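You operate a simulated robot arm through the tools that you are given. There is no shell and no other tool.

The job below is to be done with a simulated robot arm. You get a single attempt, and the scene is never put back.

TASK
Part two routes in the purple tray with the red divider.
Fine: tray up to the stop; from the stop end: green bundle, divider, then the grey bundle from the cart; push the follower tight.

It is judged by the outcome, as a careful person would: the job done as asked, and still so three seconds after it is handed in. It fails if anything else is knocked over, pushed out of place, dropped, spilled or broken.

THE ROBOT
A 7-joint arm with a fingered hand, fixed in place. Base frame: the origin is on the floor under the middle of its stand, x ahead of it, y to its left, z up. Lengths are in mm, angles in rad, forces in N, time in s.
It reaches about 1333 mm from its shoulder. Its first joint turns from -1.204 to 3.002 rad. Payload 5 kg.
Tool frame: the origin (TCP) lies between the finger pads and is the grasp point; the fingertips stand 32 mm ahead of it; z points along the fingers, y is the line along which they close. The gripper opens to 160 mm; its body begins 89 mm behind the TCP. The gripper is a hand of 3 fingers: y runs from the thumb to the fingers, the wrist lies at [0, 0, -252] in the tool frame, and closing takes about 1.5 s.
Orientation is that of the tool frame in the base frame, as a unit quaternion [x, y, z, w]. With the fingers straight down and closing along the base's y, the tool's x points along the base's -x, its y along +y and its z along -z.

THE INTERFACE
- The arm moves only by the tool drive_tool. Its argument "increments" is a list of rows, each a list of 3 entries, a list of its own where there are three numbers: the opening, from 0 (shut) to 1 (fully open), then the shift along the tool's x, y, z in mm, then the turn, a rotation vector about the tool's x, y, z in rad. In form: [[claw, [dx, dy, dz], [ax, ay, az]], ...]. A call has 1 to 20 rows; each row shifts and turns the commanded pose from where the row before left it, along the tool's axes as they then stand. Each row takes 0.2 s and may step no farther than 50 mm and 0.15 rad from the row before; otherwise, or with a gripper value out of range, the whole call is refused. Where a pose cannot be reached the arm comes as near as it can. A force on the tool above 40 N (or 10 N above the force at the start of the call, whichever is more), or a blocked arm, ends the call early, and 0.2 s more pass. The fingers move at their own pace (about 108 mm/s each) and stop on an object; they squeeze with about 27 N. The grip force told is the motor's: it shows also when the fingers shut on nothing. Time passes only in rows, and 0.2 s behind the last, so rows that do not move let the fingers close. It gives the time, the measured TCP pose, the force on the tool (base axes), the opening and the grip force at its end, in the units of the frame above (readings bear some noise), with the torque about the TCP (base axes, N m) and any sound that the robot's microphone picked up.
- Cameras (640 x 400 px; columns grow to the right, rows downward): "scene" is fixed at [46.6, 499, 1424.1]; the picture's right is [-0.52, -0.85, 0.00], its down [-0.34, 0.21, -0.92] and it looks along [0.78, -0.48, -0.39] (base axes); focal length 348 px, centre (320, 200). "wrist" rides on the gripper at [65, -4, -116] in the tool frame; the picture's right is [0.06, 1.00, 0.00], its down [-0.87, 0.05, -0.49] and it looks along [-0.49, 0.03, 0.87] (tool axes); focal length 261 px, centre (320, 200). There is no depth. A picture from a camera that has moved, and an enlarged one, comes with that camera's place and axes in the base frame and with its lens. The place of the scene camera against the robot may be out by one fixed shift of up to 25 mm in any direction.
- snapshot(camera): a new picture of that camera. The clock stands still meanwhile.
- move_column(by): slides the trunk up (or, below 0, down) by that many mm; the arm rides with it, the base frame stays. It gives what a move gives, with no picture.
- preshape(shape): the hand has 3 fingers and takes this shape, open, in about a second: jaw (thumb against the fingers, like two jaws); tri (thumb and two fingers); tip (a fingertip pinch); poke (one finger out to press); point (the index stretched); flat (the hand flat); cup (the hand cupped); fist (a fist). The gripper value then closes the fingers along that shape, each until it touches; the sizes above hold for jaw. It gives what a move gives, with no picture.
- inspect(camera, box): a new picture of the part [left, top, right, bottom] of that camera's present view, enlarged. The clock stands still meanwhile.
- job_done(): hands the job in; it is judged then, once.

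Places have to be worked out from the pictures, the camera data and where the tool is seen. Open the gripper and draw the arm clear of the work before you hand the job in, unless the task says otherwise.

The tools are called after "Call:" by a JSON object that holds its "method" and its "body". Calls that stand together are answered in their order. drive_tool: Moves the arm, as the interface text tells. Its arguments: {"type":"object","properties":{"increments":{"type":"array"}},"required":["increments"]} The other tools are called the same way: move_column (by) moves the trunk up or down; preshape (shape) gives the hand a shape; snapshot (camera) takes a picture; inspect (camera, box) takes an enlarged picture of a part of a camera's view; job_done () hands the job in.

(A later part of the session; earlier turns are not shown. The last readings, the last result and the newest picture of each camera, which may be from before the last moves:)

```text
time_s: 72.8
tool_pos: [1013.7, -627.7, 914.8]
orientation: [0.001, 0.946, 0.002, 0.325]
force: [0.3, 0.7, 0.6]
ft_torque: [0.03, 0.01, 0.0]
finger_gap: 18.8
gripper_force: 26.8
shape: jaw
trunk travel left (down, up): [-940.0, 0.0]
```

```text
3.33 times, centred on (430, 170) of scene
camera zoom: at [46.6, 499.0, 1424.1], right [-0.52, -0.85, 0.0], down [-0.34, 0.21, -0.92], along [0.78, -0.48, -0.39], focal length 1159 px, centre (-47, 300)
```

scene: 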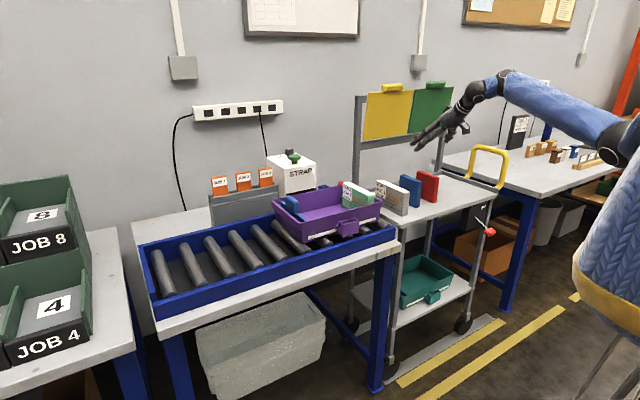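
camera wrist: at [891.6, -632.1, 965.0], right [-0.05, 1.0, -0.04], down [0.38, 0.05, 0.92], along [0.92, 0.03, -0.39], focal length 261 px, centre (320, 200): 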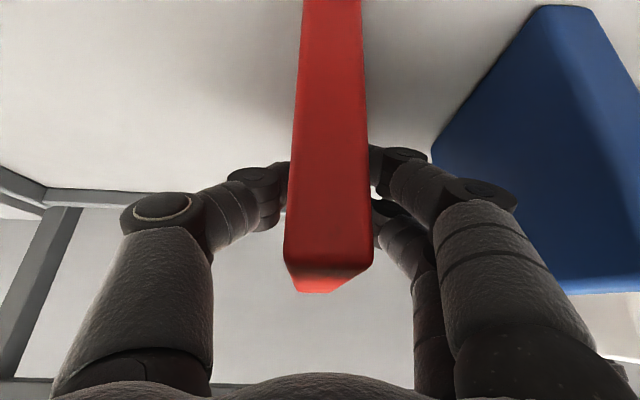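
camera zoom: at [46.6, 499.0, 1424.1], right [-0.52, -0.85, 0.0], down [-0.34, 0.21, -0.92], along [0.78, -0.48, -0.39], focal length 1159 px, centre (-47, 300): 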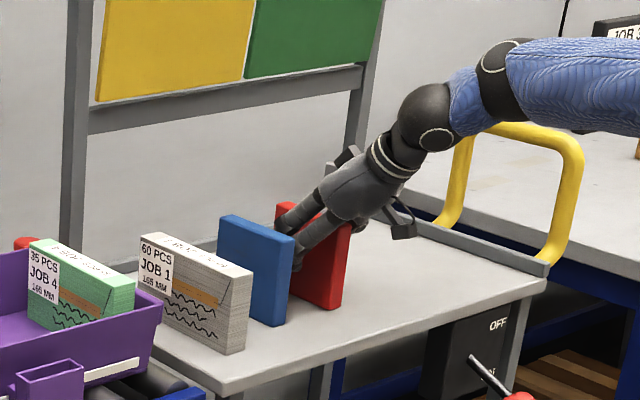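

Gripped: the gap is 18.8 mm at full squeeze and the plate hasn't shifted. I lift it straight up, slowly at first.

Call:
{"method": "drive_tool", "body": {"increments": [[0, [-3.1, 0, -4], [0, 0, 0]], [0, [-6.1, 0, -7.9], [0, 0, 0]], [0, [-9.2, 0, -11.9], [0, 0, 0]], [0, [-12.3, 0, -15.8], [0, 0, 0]], [0, [-18.4, 0, -23.7], [0, 0, 0]], [0, [-18.4, 0, -23.7], [0, 0, 0]], [0, [-18.4, 0, -23.7], [0, 0, 0]], [0, [-12.3, 0, -15.8], [0, 0, 0]], [0, [0, 0, 0], [0, 0, 0]]]}}

Call:
{"method": "snapshot", "body": {"camera": "wrist"}}

Call:
{"method": "snapshot", "body": {"camera": "scene"}}

```text
time_s: 74.8
tool_pos: [1011.8, -628.8, 1074.7]
orientation: [-0.001, 0.946, 0.003, 0.323]
force: [-0.8, 0.8, -1.1]
ft_torque: [0.0, -0.05, 0.0]
finger_gap: 18.9
gripper_force: 27.1
shape: jaw
trunk travel left (down, up): [-940.0, 0.0]
```

```text
taken
camera wrist: at [890.3, -632.6, 1125.0], right [-0.05, 1.0, -0.04], down [0.38, 0.05, 0.92], along [0.92, 0.03, -0.39], focal length 261 px, centre (320, 200)
```

wrist: 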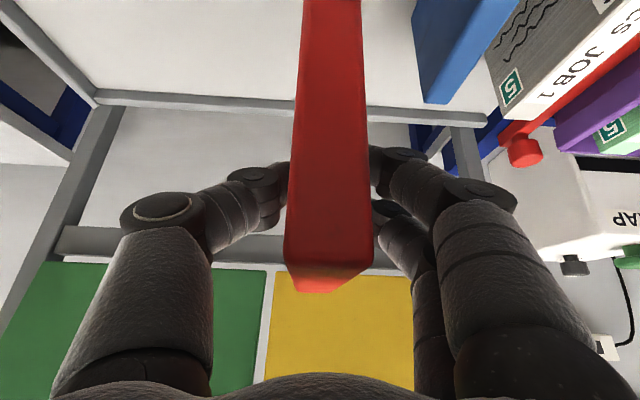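

```text
taken
```

scene: 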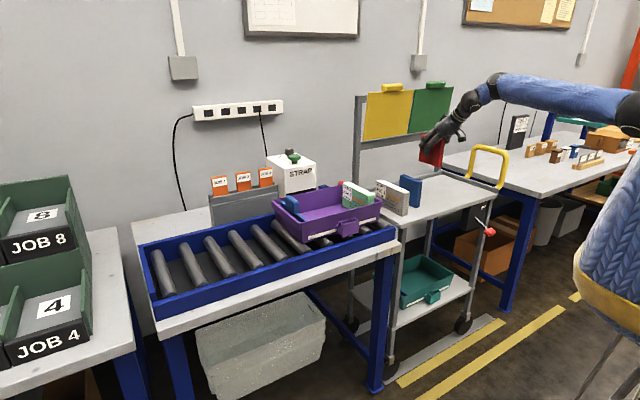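

The divider came up cleanly with no slip. I carry it at z ≈ 1075 (its bottom at about 996, above everything on the way) toward the tray, keeping x at 1012 past the board posts, then forward to x ≈ 1052.

Call:
{"method": "drive_tool", "body": {"increments": [[0, [0, 20, 0], [0, 0, 0]], [0, [0, 40, 0], [0, 0, 0]], [0, [0, 46, 0], [0, 0, 0]], [0, [0, 46, 0], [0, 0, 0]], [0, [0, 46, 0], [0, 0, 0]], [0, [0, 46, 0], [0, 0, 0]], [0, [0, 46, 0], [0, 0, 0]], [0, [0, 46, 0], [0, 0, 0]], [0, [-10.5, 40, 8.2], [0, 0, 0]], [0, [-10.5, 24, 8.2], [0, 0, 0]], [0, [-10.5, 15, 8.2], [0, 0, 0]], [0, [0, 0, 0], [0, 0, 0]]]}}

Call:
{"method": "snapshot", "body": {"camera": "wrist"}}

Call:
{"method": "snapshot", "body": {"camera": "scene"}}

```text
time_s: 77.4
tool_pos: [1051.8, -214.3, 1074.9]
orientation: [0.0, 0.946, 0.001, 0.325]
force: [-0.3, 0.5, -0.6]
ft_torque: [0.0, 0.01, -0.01]
finger_gap: 18.8
gripper_force: 27.4
shape: jaw
trunk travel left (down, up): [-940.0, 0.0]
```

```text
taken
camera wrist: at [930.3, -217.9, 1125.7], right [-0.05, 1.0, -0.04], down [0.38, 0.05, 0.92], along [0.92, 0.03, -0.39], focal length 261 px, centre (320, 200)
```

wrist: 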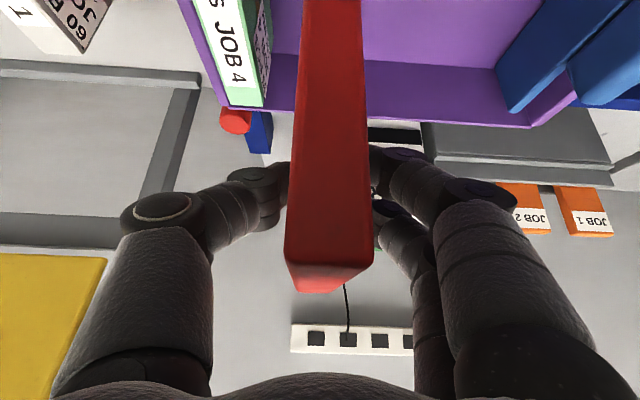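

```text
taken
```

scene: 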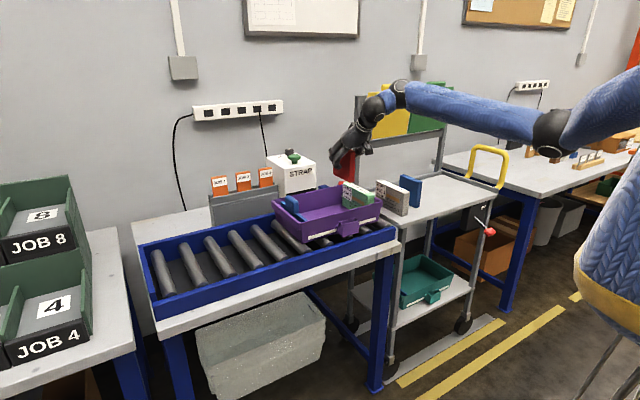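

From this view the green bundle's +y face is at y ≈ -271, which leaves the thumb enough room with the TCP at -214. I lower to z ≈ 945 and then look again.

Call:
{"method": "drive_tool", "body": {"increments": [[0, [16.5, 0, 21.3], [0, 0, 0]], [0, [16.5, 0, 21.3], [0, 0, 0]], [0, [16.5, 0, 21.3], [0, 0, 0]], [0, [16.5, 0, 21.3], [0, 0, 0]], [0, [12.3, 0, 15.8], [0, 0, 0]], [0, [0, 0, 0], [0, 0, 0]]]}}

Call:
{"method": "snapshot", "body": {"camera": "wrist"}}

Call:
{"method": "inspect", "body": {"camera": "scene", "box": [260, 120, 420, 240]}}

```text
time_s: 78.8
tool_pos: [1052.5, -212.3, 946.2]
orientation: [0.0, 0.946, 0.001, 0.326]
force: [0.6, 0.4, -0.5]
ft_torque: [0.03, -0.05, 0.03]
finger_gap: 19.0
gripper_force: 27.3
shape: jaw
trunk travel left (down, up): [-940.0, 0.0]
```

```text
taken
camera wrist: at [930.5, -216.7, 997.6], right [-0.05, 1.0, -0.04], down [0.38, 0.05, 0.92], along [0.92, 0.03, -0.39], focal length 261 px, centre (320, 200)
```

wrist: 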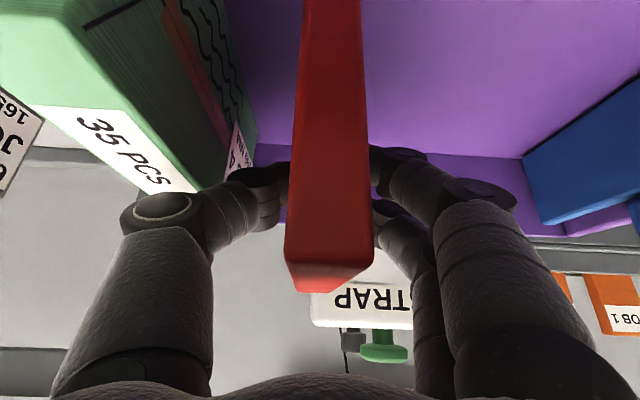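

```text
3.33 times, centred on (340, 180) of scene
camera zoom: at [46.6, 499.0, 1424.1], right [-0.52, -0.85, 0.0], down [-0.34, 0.21, -0.92], along [0.78, -0.48, -0.39], focal length 1159 px, centre (253, 267)
```

zoom: 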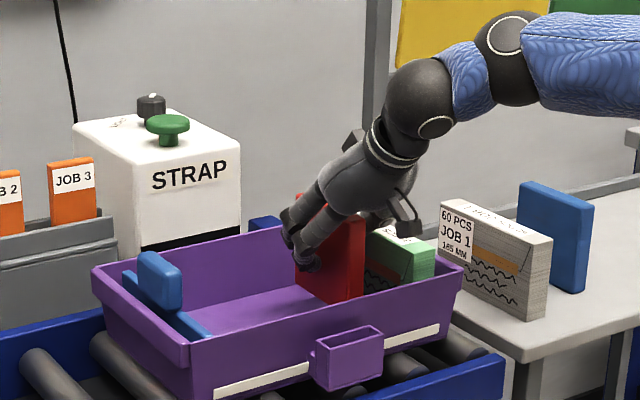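

The thumb's knuckle sticks out about 75–80 mm to -y, so lowering here could touch the green bundle's top edge. I shift 27 mm to +y before setting the divider down, and lower gently feeling for the floor.

Call:
{"method": "drive_tool", "body": {"increments": [[0, [0, 14, 0], [0, 0, 0]], [0, [0, 13, 0], [0, 0, 0]], [0, [3.1, 0, 4], [0, 0, 0]], [0, [3.1, 0, 4], [0, 0, 0]], [0, [1.8, 0, 2.4], [0, 0, 0]], [0, [1.8, 0, 2.4], [0, 0, 0]], [0, [0, 0, 0], [0, 0, 0]]]}}

Call:
{"method": "inspect", "body": {"camera": "scene", "box": [260, 120, 420, 240]}}

```text
time_s: 80.4
tool_pos: [1052.3, -184.7, 931.6]
orientation: [0.0, 0.946, 0.001, 0.324]
force: [-0.5, 0.7, -0.8]
ft_torque: [-0.01, 0.01, -0.02]
finger_gap: 18.7
gripper_force: 27.2
shape: jaw
trunk travel left (down, up): [-940.0, 0.0]
```

```text
3.33 times, centred on (340, 180) of scene
camera zoom: at [46.6, 499.0, 1424.1], right [-0.52, -0.85, 0.0], down [-0.34, 0.21, -0.92], along [0.78, -0.48, -0.39], focal length 1159 px, centre (253, 267)
```

zoom: 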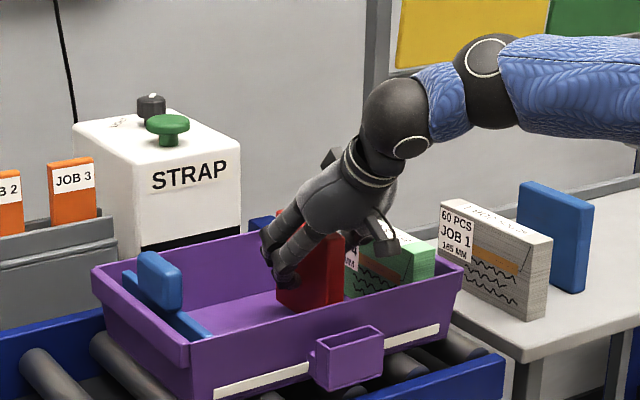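

No floor contact yet at z ≈ 931.6. I lower in 2 mm steps and watch the vertical force.

Call:
{"method": "drive_tool", "body": {"increments": [[0, [1.23, 0, 1.58], [0, 0, 0]], [0, [1.23, 0, 1.58], [0, 0, 0]], [0, [0, 0, 0], [0, 0, 0]]]}}

Call:
{"method": "drive_tool", "body": {"increments": [[0, [1.23, 0, 1.58], [0, 0, 0]], [0, [0, 0, 0], [0, 0, 0]]]}}

```text
time_s: 81.2
tool_pos: [1051.9, -185.9, 926.9]
orientation: [-0.001, 0.946, 0.001, 0.324]
force: [-0.1, -0.1, 0.3]
ft_torque: [-0.01, 0.02, -0.04]
finger_gap: 19.0
gripper_force: 27.0
shape: jaw
trunk travel left (down, up): [-940.0, 0.0]
```

```text
time_s: 81.8
tool_pos: [1052.6, -185.9, 925.8]
orientation: [0.0, 0.946, 0.001, 0.324]
force: [-0.8, -0.4, -0.7]
ft_torque: [0.0, 0.01, 0.0]
finger_gap: 18.5
gripper_force: 26.6
shape: jaw
trunk travel left (down, up): [-940.0, 0.0]
```

Still free at z ≈ 925.8. I go on in single 2 mm steps, reading the force after each pair.

Call:
{"method": "drive_tool", "body": {"increments": [[0, [1.23, 0, 1.58], [0, 0, 0]], [0, [1.23, 0, 1.58], [0, 0, 0]], [0, [0, 0, 0], [0, 0, 0]]]}}

Call:
{"method": "inspect", "body": {"camera": "scene", "box": [300, 160, 400, 230]}}

```text
time_s: 82.6
tool_pos: [1053.1, -186.5, 920.5]
orientation: [0.001, 0.946, 0.002, 0.324]
force: [0.2, 0.3, -1.0]
ft_torque: [-0.02, -0.05, -0.03]
finger_gap: 18.8
gripper_force: 27.4
shape: jaw
trunk travel left (down, up): [-940.0, 0.0]
```

```text
5.71 times, centred on (350, 195) of scene
camera zoom: at [46.6, 499.0, 1424.1], right [-0.52, -0.85, 0.0], down [-0.34, 0.21, -0.92], along [0.78, -0.48, -0.39], focal length 1987 px, centre (149, 229)
```

zoom: 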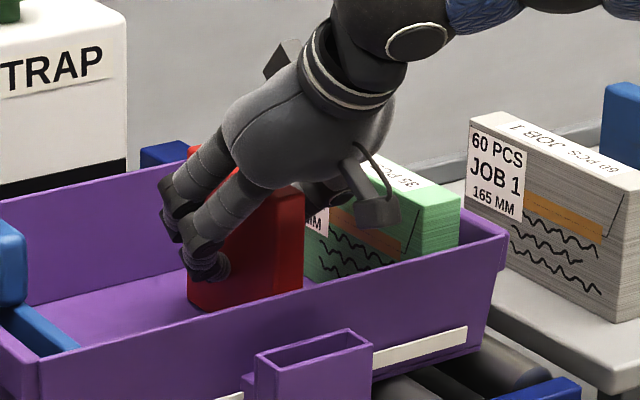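

No contact yet at 920.5; the divider's bottom looks a few mm above the tray floor. I continue stepping down.

Call:
{"method": "drive_tool", "body": {"increments": [[0, [1.23, 0, 1.58], [0, 0, 0]], [0, [1.23, 0, 1.58], [0, 0, 0]], [0, [0, 0, 0], [0, 0, 0]]]}}

Call:
{"method": "drive_tool", "body": {"increments": [[0, [0.92, 0, 1.18], [0, 0, 0]], [0, [0, 0, 0], [0, 0, 0]]]}}

```text
time_s: 83.4
tool_pos: [1053.0, -185.9, 920.1]
orientation: [0.0, 0.946, 0.002, 0.325]
force: [2.1, -1.6, 12.7]
ft_torque: [0.04, -0.19, -0.03]
finger_gap: 18.8
gripper_force: 26.7
shape: jaw
trunk travel left (down, up): [-940.0, 0.0]
```

```text
time_s: 84.0
tool_pos: [1052.1, -185.6, 919.9]
orientation: [0.001, 0.945, 0.002, 0.327]
force: [4.1, -0.2, 23.6]
ft_torque: [0.02, -0.36, -0.01]
finger_gap: 19.4
gripper_force: 26.7
shape: jaw
trunk travel left (down, up): [-940.0, 0.0]
```

The divider is on the tray floor (vertical force rose to 24 N at z ≈ 920). I relax the downward command, then open just enough to free it.

Call:
{"method": "drive_tool", "body": {"increments": [[0, [-1.4, 0, -1.8], [0, 0, 0]], [0, [-1.2, 0, -1.6], [0, 0, 0]], [0, [0, 0, 0], [0, 0, 0]]]}}

Call:
{"method": "drive_tool", "body": {"increments": [[0.2, [0, 0, 0], [0, 0, 0]], [0.28, [0, 0, 0], [0, 0, 0]], [0.28, [0, 0, 0], [0, 0, 0]], [0.28, [0, 0, 0], [0, 0, 0]]]}}

Call:
{"method": "inspect", "body": {"camera": "scene", "box": [300, 160, 400, 230]}}

Call:
{"method": "snapshot", "body": {"camera": "wrist"}}

```text
time_s: 84.8
tool_pos: [1051.9, -185.0, 920.7]
orientation: [-0.001, 0.946, 0.001, 0.324]
force: [1.7, 0.1, 9.7]
ft_torque: [0.07, -0.15, 0.0]
finger_gap: 19.4
gripper_force: 27.5
shape: jaw
trunk travel left (down, up): [-940.0, 0.0]
```

```text
time_s: 85.8
tool_pos: [1053.0, -185.6, 919.3]
orientation: [-0.001, 0.946, 0.002, 0.324]
force: [-0.1, -0.1, 0.3]
ft_torque: [0.0, -0.01, 0.01]
finger_gap: 44.4
gripper_force: 0.0
shape: jaw
trunk travel left (down, up): [-940.0, 0.0]
```

```text
5.71 times, centred on (350, 195) of scene
camera zoom: at [46.6, 499.0, 1424.1], right [-0.52, -0.85, 0.0], down [-0.34, 0.21, -0.92], along [0.78, -0.48, -0.39], focal length 1987 px, centre (149, 229)
```

zoom: 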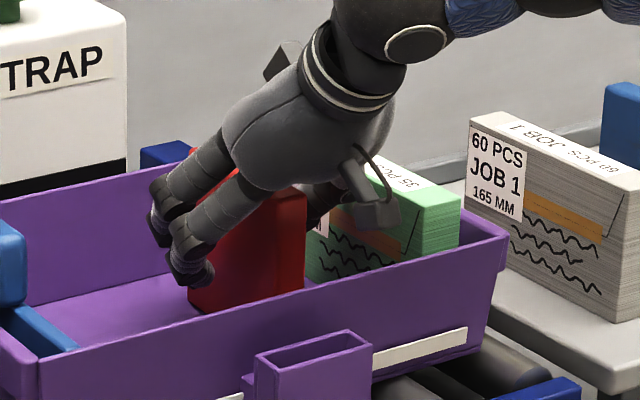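

```text
taken
camera wrist: at [931.2, -190.1, 970.2], right [-0.05, 1.0, -0.04], down [0.38, 0.05, 0.92], along [0.92, 0.03, -0.39], focal length 261 px, centre (320, 200)
```

wrist: 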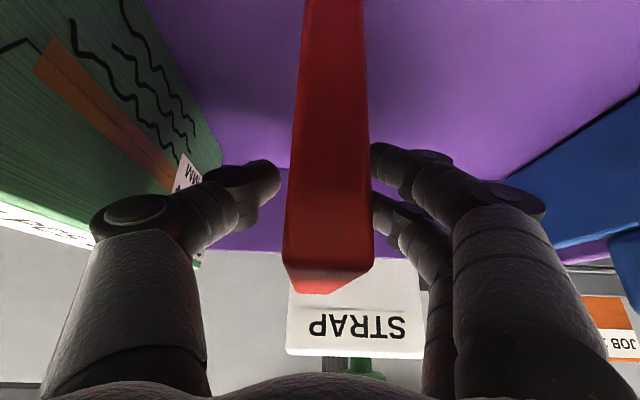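

The divider stands free on the floor. To leave room for the bundle I regrip it near its top (where the thumb mostly clears the green bundle) and bring it closer; first I raise the hand 42 mm with the jaw part-open.

Call:
{"method": "drive_tool", "body": {"increments": [[0.28, [-6.4, 0, -8.3], [0, 0, 0]], [0.28, [-9.7, 0, -12.4], [0, 0, 0]], [0.28, [-9.7, 0, -12.4], [0, 0, 0]], [0.28, [0, 0, 0], [0, 0, 0]]]}}

Call:
{"method": "snapshot", "body": {"camera": "wrist"}}

Call:
{"method": "inspect", "body": {"camera": "scene", "box": [300, 160, 400, 230]}}

```text
time_s: 86.8
tool_pos: [1052.7, -186.6, 962.2]
orientation: [0.0, 0.946, 0.002, 0.324]
force: [0.6, 0.5, 0.4]
ft_torque: [0.0, -0.01, 0.01]
finger_gap: 44.5
gripper_force: 0.1
shape: jaw
trunk travel left (down, up): [-940.0, 0.0]
```

```text
taken
camera wrist: at [931.3, -190.3, 1012.5], right [-0.05, 1.0, -0.04], down [0.38, 0.05, 0.92], along [0.92, 0.03, -0.39], focal length 261 px, centre (320, 200)
```

wrist: 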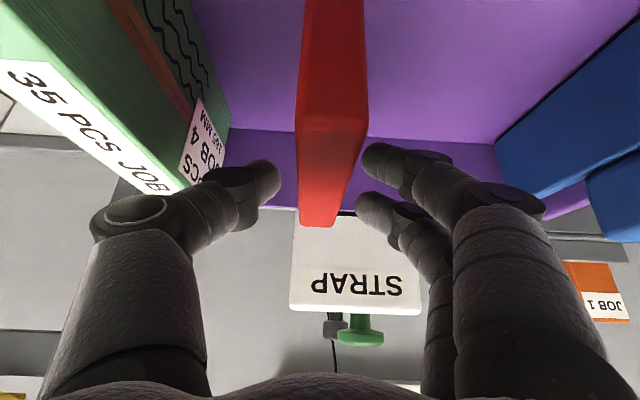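

```text
5.71 times, centred on (350, 195) of scene
camera zoom: at [46.6, 499.0, 1424.1], right [-0.52, -0.85, 0.0], down [-0.34, 0.21, -0.92], along [0.78, -0.48, -0.39], focal length 1987 px, centre (149, 229)
```

zoom: 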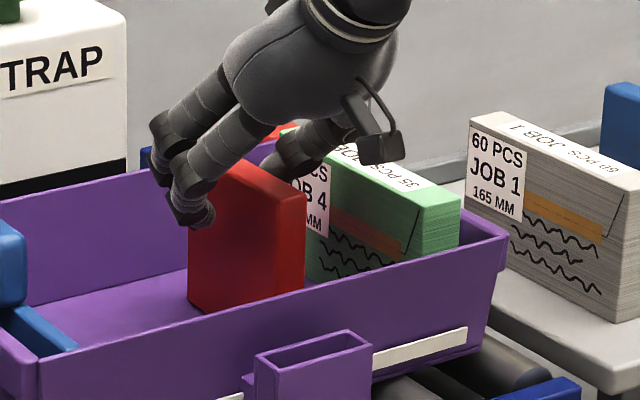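

The red plate is centred between the fingers, its top at about z 958, so the pads overlap its top 25–35 mm. I close on it there.

Call:
{"method": "drive_tool", "body": {"increments": [[0, [0, 0, 0], [0, 0, 0]], [0, [0, 0, 0], [0, 0, 0]], [0, [0, 0, 0], [0, 0, 0]], [0, [0, 0, 0], [0, 0, 0]], [0, [0, 0, 0], [0, 0, 0]]]}}

Call:
{"method": "inspect", "body": {"camera": "scene", "box": [300, 160, 400, 230]}}

Call:
{"method": "snapshot", "body": {"camera": "wrist"}}

```text
time_s: 88.0
tool_pos: [1052.1, -186.0, 961.9]
orientation: [-0.001, 0.946, 0.003, 0.325]
force: [0.5, -1.0, -0.1]
ft_torque: [0.01, 0.01, 0.01]
finger_gap: 18.7
gripper_force: 26.7
shape: jaw
trunk travel left (down, up): [-940.0, 0.0]
```

```text
5.71 times, centred on (350, 195) of scene
camera zoom: at [46.6, 499.0, 1424.1], right [-0.52, -0.85, 0.0], down [-0.34, 0.21, -0.92], along [0.78, -0.48, -0.39], focal length 1987 px, centre (149, 229)
```

zoom: 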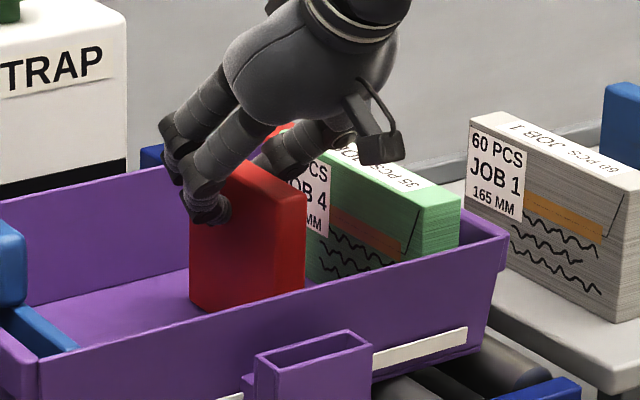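

```text
taken
camera wrist: at [931.1, -190.2, 1012.4], right [-0.05, 1.0, -0.04], down [0.38, 0.05, 0.92], along [0.92, 0.03, -0.39], focal length 261 px, centre (320, 200)
```

wrist: 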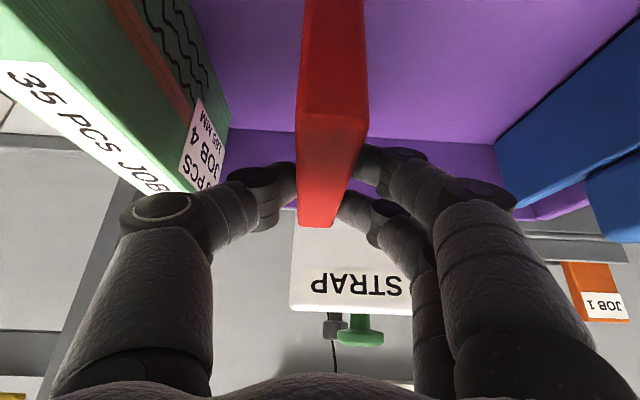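

Grip is good (18.7 mm, no twist). I lift it 4 mm and carry it toward the green bundle in small steps, stopping about 25 mm short so the thumb tip stays clear.

Call:
{"method": "drive_tool", "body": {"increments": [[0, [-2.5, 0, -3.2], [0, 0, 0]], [0, [0, -8, 0], [0, 0, 0]], [0, [0, -8, 0], [0, 0, 0]], [0, [0, -8, 0], [0, 0, 0]], [0, [0, -8, 0], [0, 0, 0]], [0, [0, -8, 0], [0, 0, 0]], [0, [0, -5, 0], [0, 0, 0]], [0, [0, 0, 0], [0, 0, 0]]]}}

Call:
{"method": "snapshot", "body": {"camera": "wrist"}}

Call:
{"method": "inspect", "body": {"camera": "scene", "box": [300, 160, 400, 230]}}

```text
time_s: 89.8
tool_pos: [1053.0, -231.6, 965.3]
orientation: [0.0, 0.946, 0.001, 0.324]
force: [1.2, 1.2, -0.8]
ft_torque: [0.0, 0.0, 0.02]
finger_gap: 18.7
gripper_force: 27.2
shape: jaw
trunk travel left (down, up): [-940.0, 0.0]
```

```text
taken
camera wrist: at [931.2, -235.1, 1016.2], right [-0.05, 1.0, -0.04], down [0.38, 0.05, 0.92], along [0.92, 0.03, -0.39], focal length 261 px, centre (320, 200)
```

wrist: 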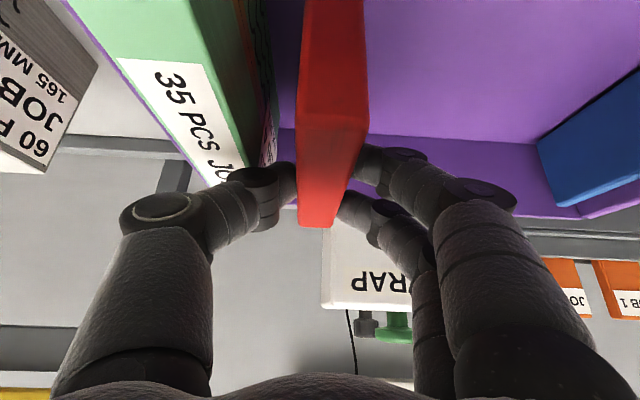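

```text
5.71 times, centred on (350, 195) of scene
camera zoom: at [46.6, 499.0, 1424.1], right [-0.52, -0.85, 0.0], down [-0.34, 0.21, -0.92], along [0.78, -0.48, -0.39], focal length 1987 px, centre (149, 229)
```

zoom: 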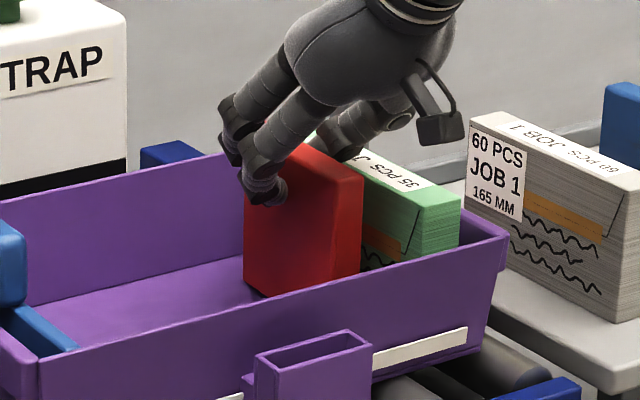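

The divider is about 30 mm from the green bundle. I lower the 4 mm back to the floor and open only slightly (to 30 mm), then lift clear.

Call:
{"method": "drive_tool", "body": {"increments": [[0, [1.23, 0, 1.58], [0, 0, 0]], [0, [1.23, 0, 1.58], [0, 0, 0]], [0, [0, 0, 0], [0, 0, 0]]]}}

```text
time_s: 90.6
tool_pos: [1052.8, -231.8, 961.7]
orientation: [-0.001, 0.946, 0.002, 0.325]
force: [0.1, 0.5, -0.8]
ft_torque: [-0.01, 0.0, -0.03]
finger_gap: 19.0
gripper_force: 27.0
shape: jaw
trunk travel left (down, up): [-940.0, 0.0]
```

The hand is at the height at which the divider stood before, with no contact force yet. I step down 1 mm at a time until it touches.

Call:
{"method": "drive_tool", "body": {"increments": [[0, [0.62, 0, 0.79], [0, 0, 0]], [0, [0.62, 0, 0.79], [0, 0, 0]], [0, [0, 0, 0], [0, 0, 0]]]}}

```text
time_s: 91.4
tool_pos: [1052.9, -230.4, 961.1]
orientation: [0.0, 0.946, 0.002, 0.325]
force: [1.2, -1.7, 6.1]
ft_torque: [-0.01, -0.07, 0.0]
finger_gap: 18.9
gripper_force: 27.3
shape: jaw
trunk travel left (down, up): [-940.0, 0.0]
```

It is on the floor (6 N). I open to about 30 mm and lift the hand straight up clear of it.

Call:
{"method": "drive_tool", "body": {"increments": [[0.19, [0, 0, 0], [0, 0, 0]], [0.19, [0, 0, 0], [0, 0, 0]], [0.19, [0, 0, 0], [0, 0, 0]]]}}

Call:
{"method": "drive_tool", "body": {"increments": [[0.19, [-3.1, 0, -4], [0, 0, 0]], [0.19, [-6.1, 0, -7.9], [0, 0, 0]], [0.19, [-9.2, 0, -11.9], [0, 0, 0]], [0.19, [-12.3, 0, -15.8], [0, 0, 0]], [0.19, [-18.4, 0, -23.7], [0, 0, 0]], [0.19, [0, 0, 0], [0, 0, 0]]]}}

Call:
{"method": "snapshot", "body": {"camera": "wrist"}}

Call:
{"method": "inspect", "body": {"camera": "scene", "box": [280, 150, 420, 240]}}

```text
time_s: 92.2
tool_pos: [1052.6, -230.4, 959.0]
orientation: [-0.001, 0.946, 0.001, 0.324]
force: [-0.5, 0.0, 0.6]
ft_torque: [-0.01, -0.05, -0.01]
finger_gap: 30.2
gripper_force: 0.0
shape: jaw
trunk travel left (down, up): [-940.0, 0.0]
```

```text
time_s: 93.6
tool_pos: [1053.1, -232.0, 1039.1]
orientation: [-0.001, 0.946, 0.002, 0.324]
force: [-0.7, -0.3, -0.1]
ft_torque: [0.01, 0.01, 0.04]
finger_gap: 30.2
gripper_force: 0.0
shape: jaw
trunk travel left (down, up): [-940.0, 0.0]
```

```text
taken
camera wrist: at [931.0, -235.9, 1090.5], right [-0.05, 1.0, -0.04], down [0.38, 0.05, 0.92], along [0.92, 0.03, -0.39], focal length 261 px, centre (320, 200)
```

wrist: 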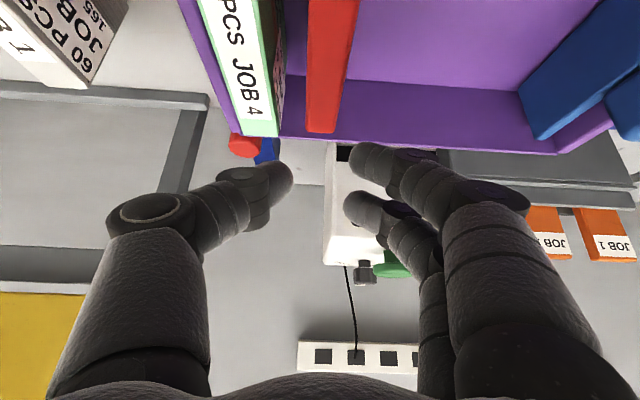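

```text
4.44 times, centred on (350, 195) of scene
camera zoom: at [46.6, 499.0, 1424.1], right [-0.52, -0.85, 0.0], down [-0.34, 0.21, -0.92], along [0.78, -0.48, -0.39], focal length 1546 px, centre (187, 222)
```

zoom: 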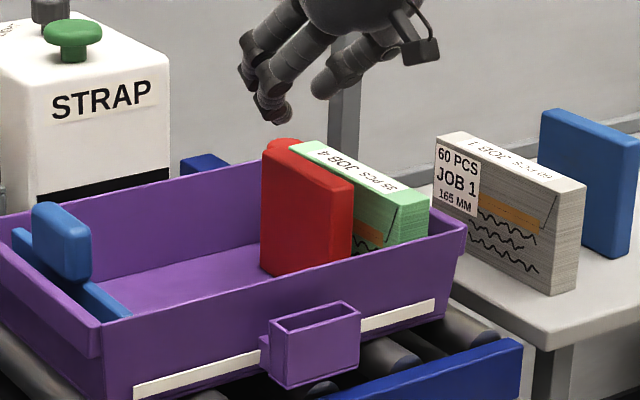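

The divider now stands upright next to the green bundle. I go for the grey bundle: up a little, back to x ≈ 1003 and across to y ≈ -427, with the jaw set to about 57 mm.

Call:
{"method": "drive_tool", "body": {"increments": [[0.36, [8.7, 0, -29.5], [0, 0, 0]], [0.36, [8.7, 0, -29.5], [0, 0, 0]], [0.36, [0, -45, 0], [0, 0, 0]], [0.36, [0, -49, 0], [0, 0, 0]], [0.36, [0, -49, 0], [0, 0, 0]], [0.36, [0, -49, 0], [0, 0, 0]], [0.36, [0, -3, 0], [0, 0, 0]], [0.36, [0, 0, 0], [0, 0, 0]]]}}

Call:
{"method": "snapshot", "body": {"camera": "wrist"}}

Call:
{"method": "snapshot", "body": {"camera": "scene"}}

```text
time_s: 95.4
tool_pos: [1002.6, -425.2, 1074.6]
orientation: [0.0, 0.946, 0.001, 0.325]
force: [-0.3, 0.5, -0.2]
ft_torque: [0.02, -0.02, 0.03]
finger_gap: 57.3
gripper_force: 0.0
shape: jaw
trunk travel left (down, up): [-940.0, 0.0]
```

```text
taken
camera wrist: at [881.2, -430.8, 1125.4], right [-0.05, 1.0, -0.04], down [0.38, 0.05, 0.92], along [0.92, 0.03, -0.39], focal length 261 px, centre (320, 200)
```

wrist: 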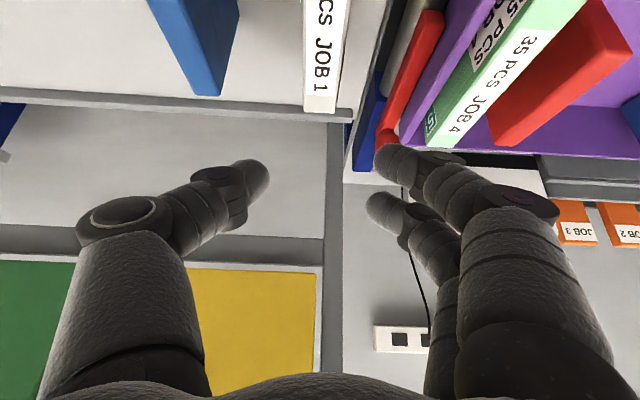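

```text
taken
```

scene: 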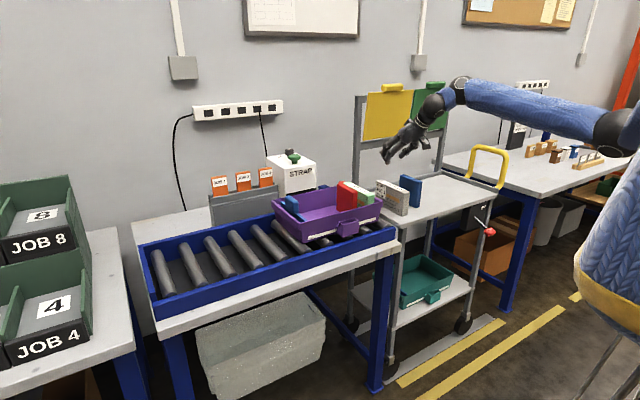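

Grey's far-top corners give y ≈ -445 to -410 (centre -427.4) and the blue divider's face is at about -517. I centre and lower to z ≈ 1000 for a clearance check.

Call:
{"method": "drive_tool", "body": {"increments": [[0.36, [15.3, -1, 19.7], [0, 0, 0]], [0.36, [15.3, -1, 19.7], [0, 0, 0]], [0.36, [15.3, 0, 19.7], [0, 0, 0]], [0.36, [0, 0, 0], [0, 0, 0]]]}}

Call:
{"method": "snapshot", "body": {"camera": "wrist"}}

Call:
{"method": "inspect", "body": {"camera": "scene", "box": [330, 110, 470, 230]}}

```text
time_s: 96.4
tool_pos: [1003.4, -428.2, 1001.7]
orientation: [0.0, 0.946, 0.001, 0.324]
force: [0.4, 0.6, 1.2]
ft_torque: [0.02, -0.01, 0.0]
finger_gap: 57.4
gripper_force: 0.1
shape: jaw
trunk travel left (down, up): [-940.0, 0.0]
```

```text
taken
camera wrist: at [881.6, -432.2, 1051.4], right [-0.05, 1.0, -0.04], down [0.38, 0.05, 0.92], along [0.92, 0.03, -0.39], focal length 261 px, centre (320, 200)
```

wrist: 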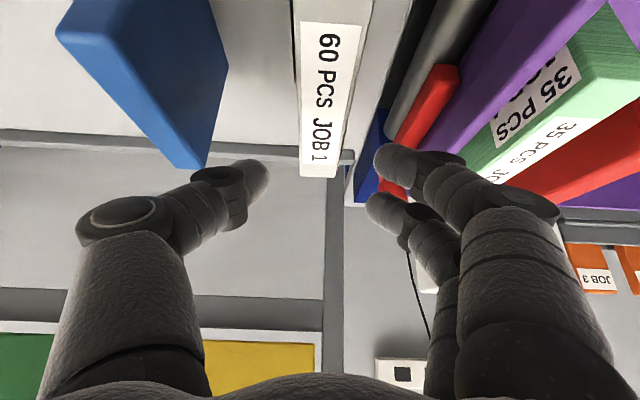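

```text
3.33 times, centred on (400, 170) of scene
camera zoom: at [46.6, 499.0, 1424.1], right [-0.52, -0.85, 0.0], down [-0.34, 0.21, -0.92], along [0.78, -0.48, -0.39], focal length 1159 px, centre (53, 300)
```

zoom: 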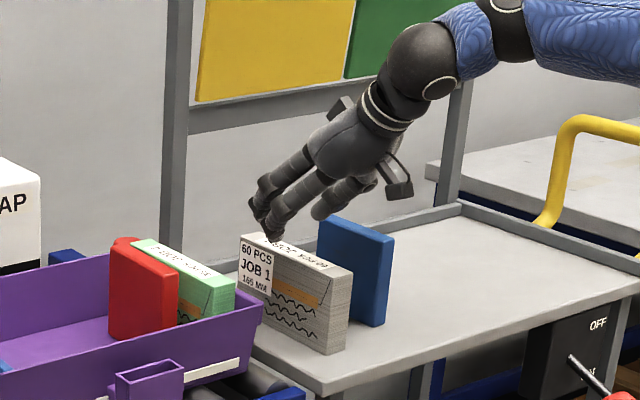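

The blue divider is close to where the thumb knuckle will be, so I narrow the jaw to about 46 mm, shift 3.5 mm to +y for the descent, and go down in stages.

Call:
{"method": "drive_tool", "body": {"increments": [[0.29, [0, 3.5, 0], [0, 0, 0]], [0.29, [0, 0, 0], [0, 0, 0]], [0.29, [8.6, 0, 11.1], [0, 0, 0]], [0.29, [8.6, 0, 11.1], [0, 0, 0]], [0.29, [8.6, 0, 11.1], [0, 0, 0]], [0.29, [0, 0, 0], [0, 0, 0]]]}}

Call:
{"method": "snapshot", "body": {"camera": "wrist"}}

Call:
{"method": "inspect", "body": {"camera": "scene", "box": [350, 130, 450, 230]}}

```text
time_s: 97.8
tool_pos: [1002.7, -424.5, 959.0]
orientation: [0.001, 0.946, 0.001, 0.325]
force: [0.0, 0.2, -0.1]
ft_torque: [0.02, -0.01, 0.05]
finger_gap: 46.8
gripper_force: 0.1
shape: jaw
trunk travel left (down, up): [-940.0, 0.0]
```

```text
taken
camera wrist: at [881.3, -428.8, 1008.8], right [-0.05, 1.0, -0.04], down [0.38, 0.05, 0.92], along [0.92, 0.03, -0.39], focal length 261 px, centre (320, 200)
```

wrist: 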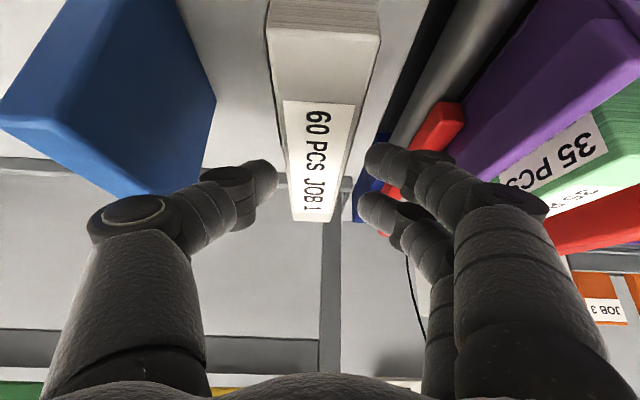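

```text
4.00 times, centred on (400, 180) of scene
camera zoom: at [46.6, 499.0, 1424.1], right [-0.52, -0.85, 0.0], down [-0.34, 0.21, -0.92], along [0.78, -0.48, -0.39], focal length 1391 px, centre (0, 280)
```

zoom: 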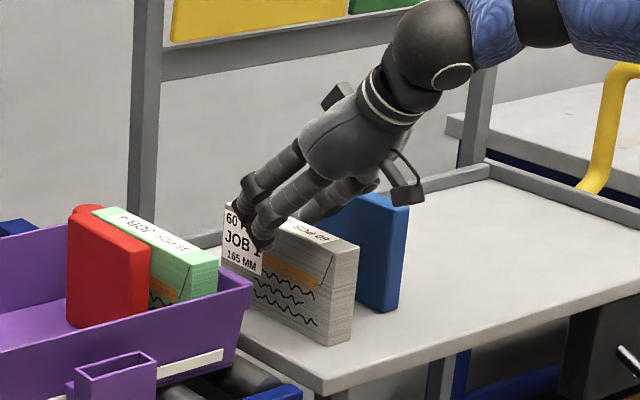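

The bundle top passes between the thumb (about 6 mm clear) and the fingers (about 14 mm clear). I continue down to the grasp height of z ≈ 905.

Call:
{"method": "drive_tool", "body": {"increments": [[0.29, [8.3, 0, 10.7], [0, 0, 0]], [0.29, [8.3, 0, 10.7], [0, 0, 0]], [0.29, [8.3, 0, 10.7], [0, 0, 0]], [0.29, [8.3, 0, 10.7], [0, 0, 0]], [0.29, [0, 0, 0], [0, 0, 0]]]}}

Call:
{"method": "snapshot", "body": {"camera": "wrist"}}

Call:
{"method": "inspect", "body": {"camera": "scene", "box": [350, 130, 450, 230]}}

```text
time_s: 99.0
tool_pos: [1002.6, -424.0, 904.7]
orientation: [-0.001, 0.945, 0.002, 0.326]
force: [-0.5, -0.4, 0.7]
ft_torque: [0.0, 0.04, -0.01]
finger_gap: 46.7
gripper_force: 0.1
shape: jaw
trunk travel left (down, up): [-940.0, 0.0]
```

```text
taken
camera wrist: at [881.0, -428.4, 955.1], right [-0.05, 1.0, -0.04], down [0.38, 0.05, 0.92], along [0.92, 0.03, -0.39], focal length 261 px, centre (320, 200)
```

wrist: 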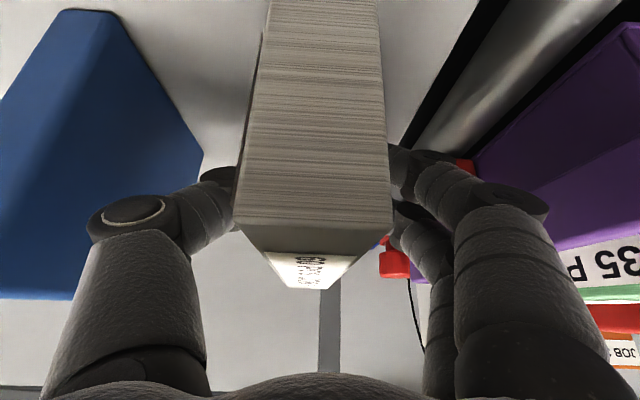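

```text
4.00 times, centred on (400, 180) of scene
camera zoom: at [46.6, 499.0, 1424.1], right [-0.52, -0.85, 0.0], down [-0.34, 0.21, -0.92], along [0.78, -0.48, -0.39], focal length 1391 px, centre (0, 280)
```

zoom: 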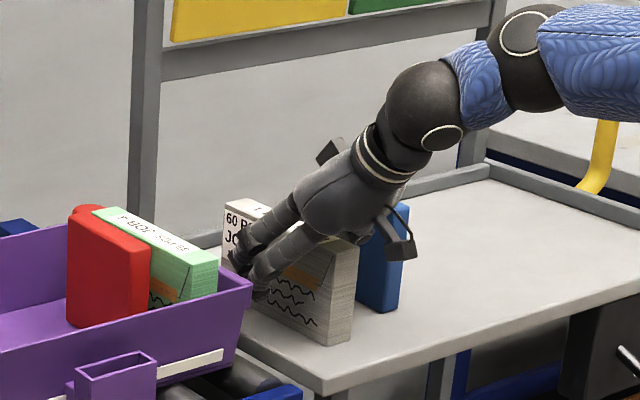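

All free of contact: the bundle's centre is at y ≈ -428 and the TCP at -424. I shift -4 mm to centre on it and close.

Call:
{"method": "drive_tool", "body": {"increments": [[0.29, [0, -2, 0], [0, 0, 0]], [0.29, [0, -2, 0], [0, 0, 0]], [0.29, [0, 0, 0], [0, 0, 0]], [0, [0, 0, 0], [0, 0, 0]], [0, [0, 0, 0], [0, 0, 0]], [0, [0, 0, 0], [0, 0, 0]], [0, [0, 0, 0], [0, 0, 0]], [0, [0, 0, 0], [0, 0, 0]]]}}

Call:
{"method": "snapshot", "body": {"camera": "wrist"}}

Call:
{"method": "inspect", "body": {"camera": "scene", "box": [350, 130, 450, 230]}}

```text
time_s: 100.8
tool_pos: [1002.1, -428.2, 903.8]
orientation: [0.0, 0.946, 0.001, 0.324]
force: [0.2, -0.5, 0.0]
ft_torque: [0.0, 0.02, -0.02]
finger_gap: 26.6
gripper_force: 27.1
shape: jaw
trunk travel left (down, up): [-940.0, 0.0]
```

```text
taken
camera wrist: at [881.3, -432.4, 954.6], right [-0.05, 1.0, -0.04], down [0.38, 0.05, 0.92], along [0.92, 0.03, -0.39], focal length 261 px, centre (320, 200)
```

wrist: 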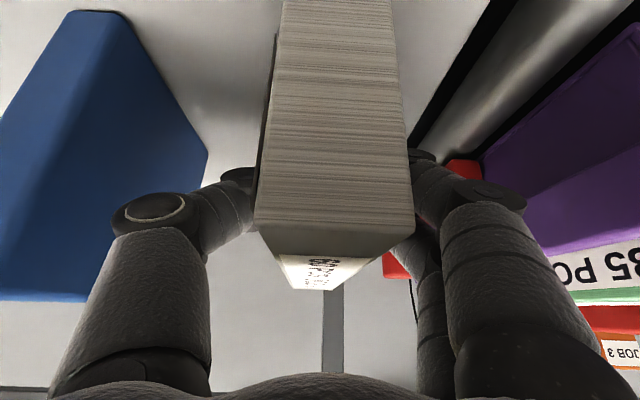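

```text
4.00 times, centred on (400, 180) of scene
camera zoom: at [46.6, 499.0, 1424.1], right [-0.52, -0.85, 0.0], down [-0.34, 0.21, -0.92], along [0.78, -0.48, -0.39], focal length 1391 px, centre (0, 280)
```

zoom: 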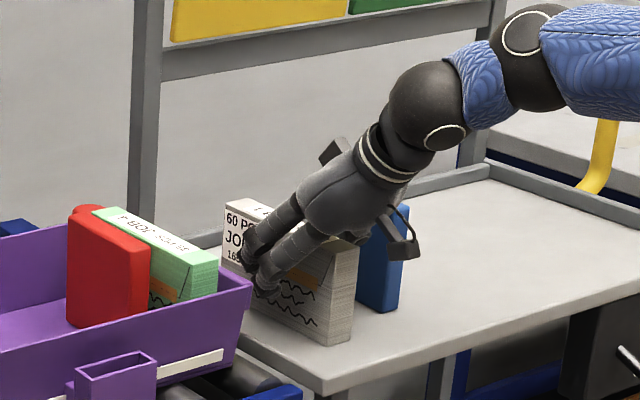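

Gripped: the bundle is 26.6 mm thick and stayed upright. I lift slowly and check for slip and weight.

Call:
{"method": "drive_tool", "body": {"increments": [[0, [-1.8, 0, -2.4], [0, 0, 0]], [0, [-3.1, 0, -4], [0, 0, 0]], [0, [-3.1, 0, -4], [0, 0, 0]], [0, [-6.1, 0, -7.9], [0, 0, 0]], [0, [0, 0, 0], [0, 0, 0]]]}}

Call:
{"method": "snapshot", "body": {"camera": "wrist"}}

Call:
{"method": "inspect", "body": {"camera": "scene", "box": [350, 130, 450, 230]}}

```text
time_s: 102.0
tool_pos: [1004.0, -427.4, 926.6]
orientation: [0.001, 0.946, 0.001, 0.325]
force: [-0.4, 0.5, -1.2]
ft_torque: [0.02, -0.03, -0.03]
finger_gap: 26.7
gripper_force: 27.0
shape: jaw
trunk travel left (down, up): [-940.0, 0.0]
```

```text
taken
camera wrist: at [881.7, -432.6, 978.0], right [-0.05, 1.0, -0.04], down [0.38, 0.05, 0.92], along [0.92, 0.03, -0.39], focal length 261 px, centre (320, 200)
```

wrist: 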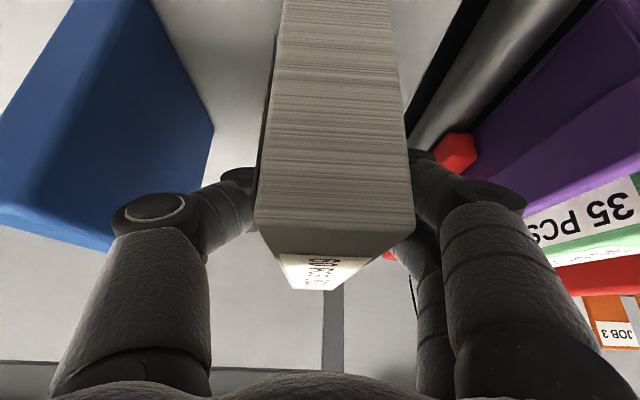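

```text
4.00 times, centred on (400, 180) of scene
camera zoom: at [46.6, 499.0, 1424.1], right [-0.52, -0.85, 0.0], down [-0.34, 0.21, -0.92], along [0.78, -0.48, -0.39], focal length 1391 px, centre (0, 280)
```

zoom: 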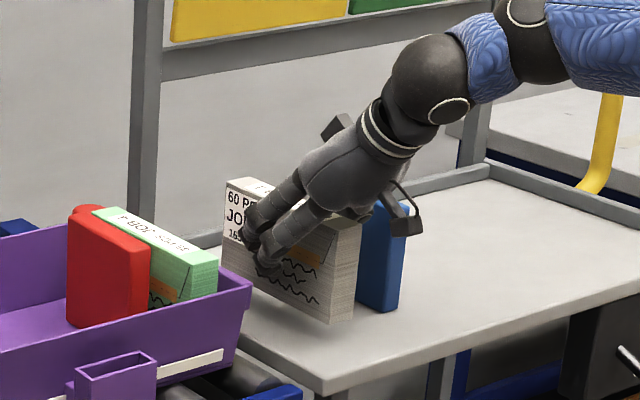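

It's light and held firmly with no slip. I lift to z ≈ 1075 and carry it over to the tray at x ≈ 1040, y ≈ -130, on the follower side of the divider.

Call:
{"method": "drive_tool", "body": {"increments": [[0, [-12.3, 0, -15.8], [0, 0, 0]], [0, [-18.4, 0, -23.7], [0, 0, 0]], [0, [-18.4, 0, -23.7], [0, 0, 0]], [0, [-18.4, 0, -23.7], [0, 0, 0]], [0, [-18.4, 0, -23.7], [0, 0, 0]], [0, [-6.1, 0, -7.9], [0, 0, 0]], [0, [0, 25, 0], [0, 0, 0]], [0, [0, 42, 0], [0, 0, 0]], [0, [0, 42, 0], [0, 0, 0]], [0, [0, 42, 0], [0, 0, 0]], [0, [0, 42, 0], [0, 0, 0]], [0, [-9.5, 40, 7.4], [0, 0, 0]], [0, [-9.5, 40, 7.4], [0, 0, 0]], [0, [-9.5, 25, 7.4], [0, 0, 0]], [0, [0, 0, 0], [0, 0, 0]]]}}

Call:
{"method": "snapshot", "body": {"camera": "wrist"}}

Call:
{"method": "snapshot", "body": {"camera": "scene"}}

```text
time_s: 105.2
tool_pos: [1038.6, -129.8, 1078.3]
orientation: [0.0, 0.946, 0.001, 0.325]
force: [-0.1, 0.7, -2.5]
ft_torque: [0.01, 0.02, 0.0]
finger_gap: 26.6
gripper_force: 26.7
shape: jaw
trunk travel left (down, up): [-940.0, 0.0]
```

```text
taken
camera wrist: at [917.2, -134.7, 1128.8], right [-0.05, 1.0, -0.04], down [0.38, 0.05, 0.92], along [0.92, 0.03, -0.39], focal length 261 px, centre (320, 200)
```

wrist: 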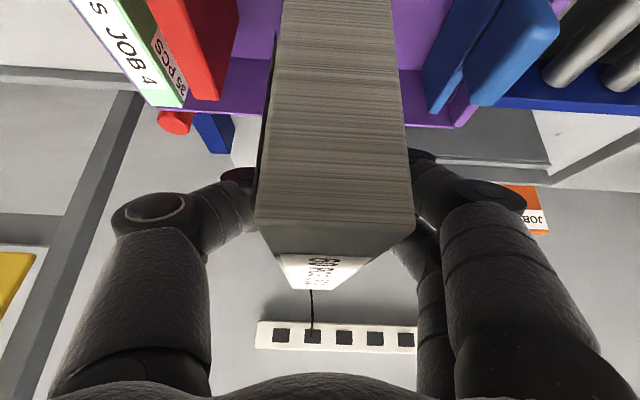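

```text
taken
```

scene: 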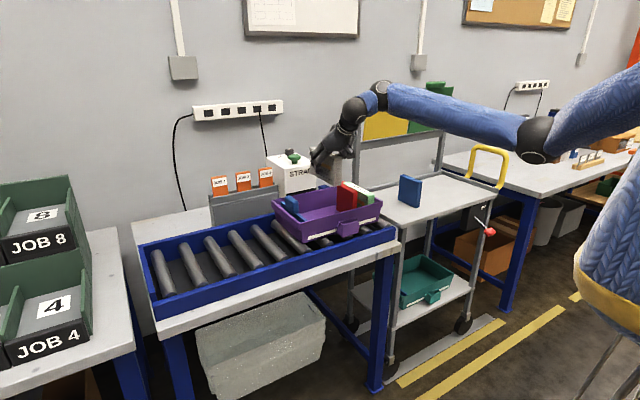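

The divider's near face is at y ≈ -222 and the follower is well clear on the other side. I lower the bundle to about 55 mm above its resting height and check clearances.

Call:
{"method": "drive_tool", "body": {"increments": [[0, [16.2, 1, 20.8], [0, 0, 0]], [0, [16.2, 1, 20.8], [0, 0, 0]], [0, [16.2, 0, 20.8], [0, 0, 0]], [0, [16.2, 0, 20.8], [0, 0, 0]], [0, [0, 0, 0], [0, 0, 0]]]}}

Call:
{"method": "snapshot", "body": {"camera": "wrist"}}

Call:
{"method": "inspect", "body": {"camera": "scene", "box": [260, 130, 420, 240]}}

```text
time_s: 106.4
tool_pos: [1038.1, -129.1, 974.3]
orientation: [-0.001, 0.946, 0.001, 0.324]
force: [0.1, 0.0, -2.2]
ft_torque: [-0.01, 0.04, 0.02]
finger_gap: 26.7
gripper_force: 26.8
shape: jaw
trunk travel left (down, up): [-940.0, 0.0]
```

```text
taken
camera wrist: at [917.5, -132.5, 1023.6], right [-0.05, 1.0, -0.04], down [0.38, 0.05, 0.92], along [0.92, 0.03, -0.39], focal length 261 px, centre (320, 200)
```

wrist: 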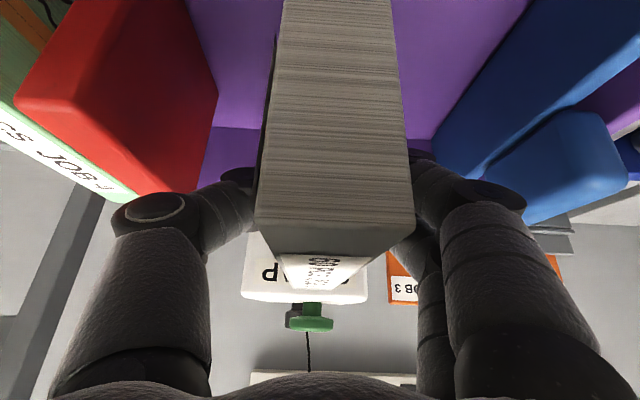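

```text
3.64 times, centred on (340, 185) of scene
camera zoom: at [46.6, 499.0, 1424.1], right [-0.52, -0.85, 0.0], down [-0.34, 0.21, -0.92], along [0.78, -0.48, -0.39], focal length 1264 px, centre (247, 254)
```

zoom: 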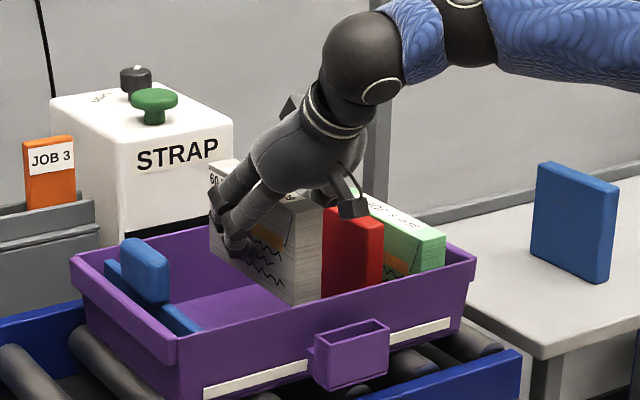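

The knuckle passes the divider with roughly 10 mm to spare; I add 4 mm of margin to +y and lower to z ≈ 920.

Call:
{"method": "drive_tool", "body": {"increments": [[0, [0, 4, 0], [0, 0, 0]], [0, [11, 0, 14.2], [0, 0, 0]], [0, [11, 0, 14.2], [0, 0, 0]], [0, [8.6, 0, 11.1], [0, 0, 0]], [0, [0, 0, 0], [0, 0, 0]]]}}

Call:
{"method": "snapshot", "body": {"camera": "wrist"}}

Call:
{"method": "inspect", "body": {"camera": "scene", "box": [260, 130, 420, 240]}}

```text
time_s: 107.6
tool_pos: [1038.1, -124.5, 922.7]
orientation: [-0.002, 0.946, 0.002, 0.325]
force: [0.9, 0.5, -0.7]
ft_torque: [0.03, 0.02, 0.02]
finger_gap: 26.4
gripper_force: 27.4
shape: jaw
trunk travel left (down, up): [-940.0, 0.0]
```

```text
taken
camera wrist: at [917.4, -128.0, 973.3], right [-0.05, 1.0, -0.04], down [0.38, 0.05, 0.92], along [0.92, 0.03, -0.39], focal length 261 px, centre (320, 200)
```

wrist: 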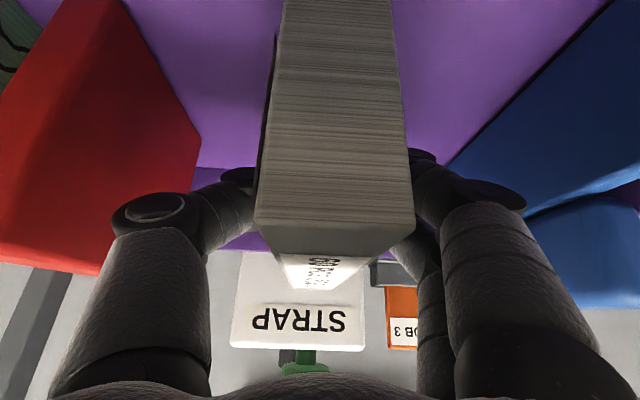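

```text
3.64 times, centred on (340, 185) of scene
camera zoom: at [46.6, 499.0, 1424.1], right [-0.52, -0.85, 0.0], down [-0.34, 0.21, -0.92], along [0.78, -0.48, -0.39], focal length 1264 px, centre (247, 254)
```

zoom: 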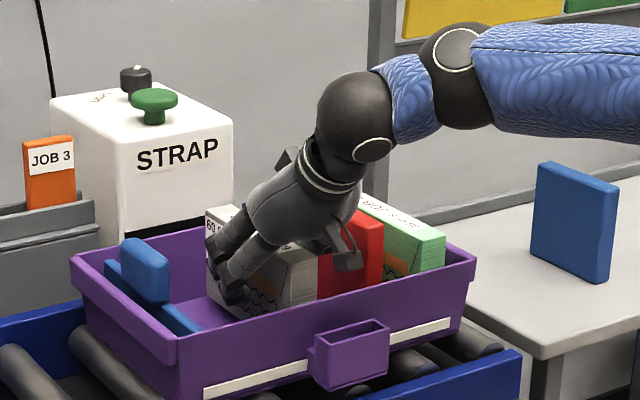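

Good clearance on both sides. Now I step down in 2 mm increments until the bundle touches the tray floor (expected at about z 909).

Call:
{"method": "drive_tool", "body": {"increments": [[0, [2.45, 0, 3.16], [0, 0, 0]], [0, [2.45, 0, 3.16], [0, 0, 0]], [0, [1.23, 0, 1.58], [0, 0, 0]], [0, [0, 0, 0], [0, 0, 0]]]}}

Call:
{"method": "drive_tool", "body": {"increments": [[0, [1.23, 0, 1.58], [0, 0, 0]], [0, [0, 0, 0], [0, 0, 0]]]}}

```text
time_s: 108.6
tool_pos: [1038.5, -124.6, 912.0]
orientation: [0.0, 0.946, 0.002, 0.325]
force: [0.2, -0.8, -1.2]
ft_torque: [0.02, 0.01, -0.01]
finger_gap: 26.6
gripper_force: 27.1
shape: jaw
trunk travel left (down, up): [-940.0, 0.0]
```

```text
time_s: 109.2
tool_pos: [1038.3, -124.1, 908.7]
orientation: [0.001, 0.946, 0.001, 0.324]
force: [0.0, 0.7, -1.3]
ft_torque: [0.04, 0.0, -0.01]
finger_gap: 26.7
gripper_force: 27.3
shape: jaw
trunk travel left (down, up): [-940.0, 0.0]
```

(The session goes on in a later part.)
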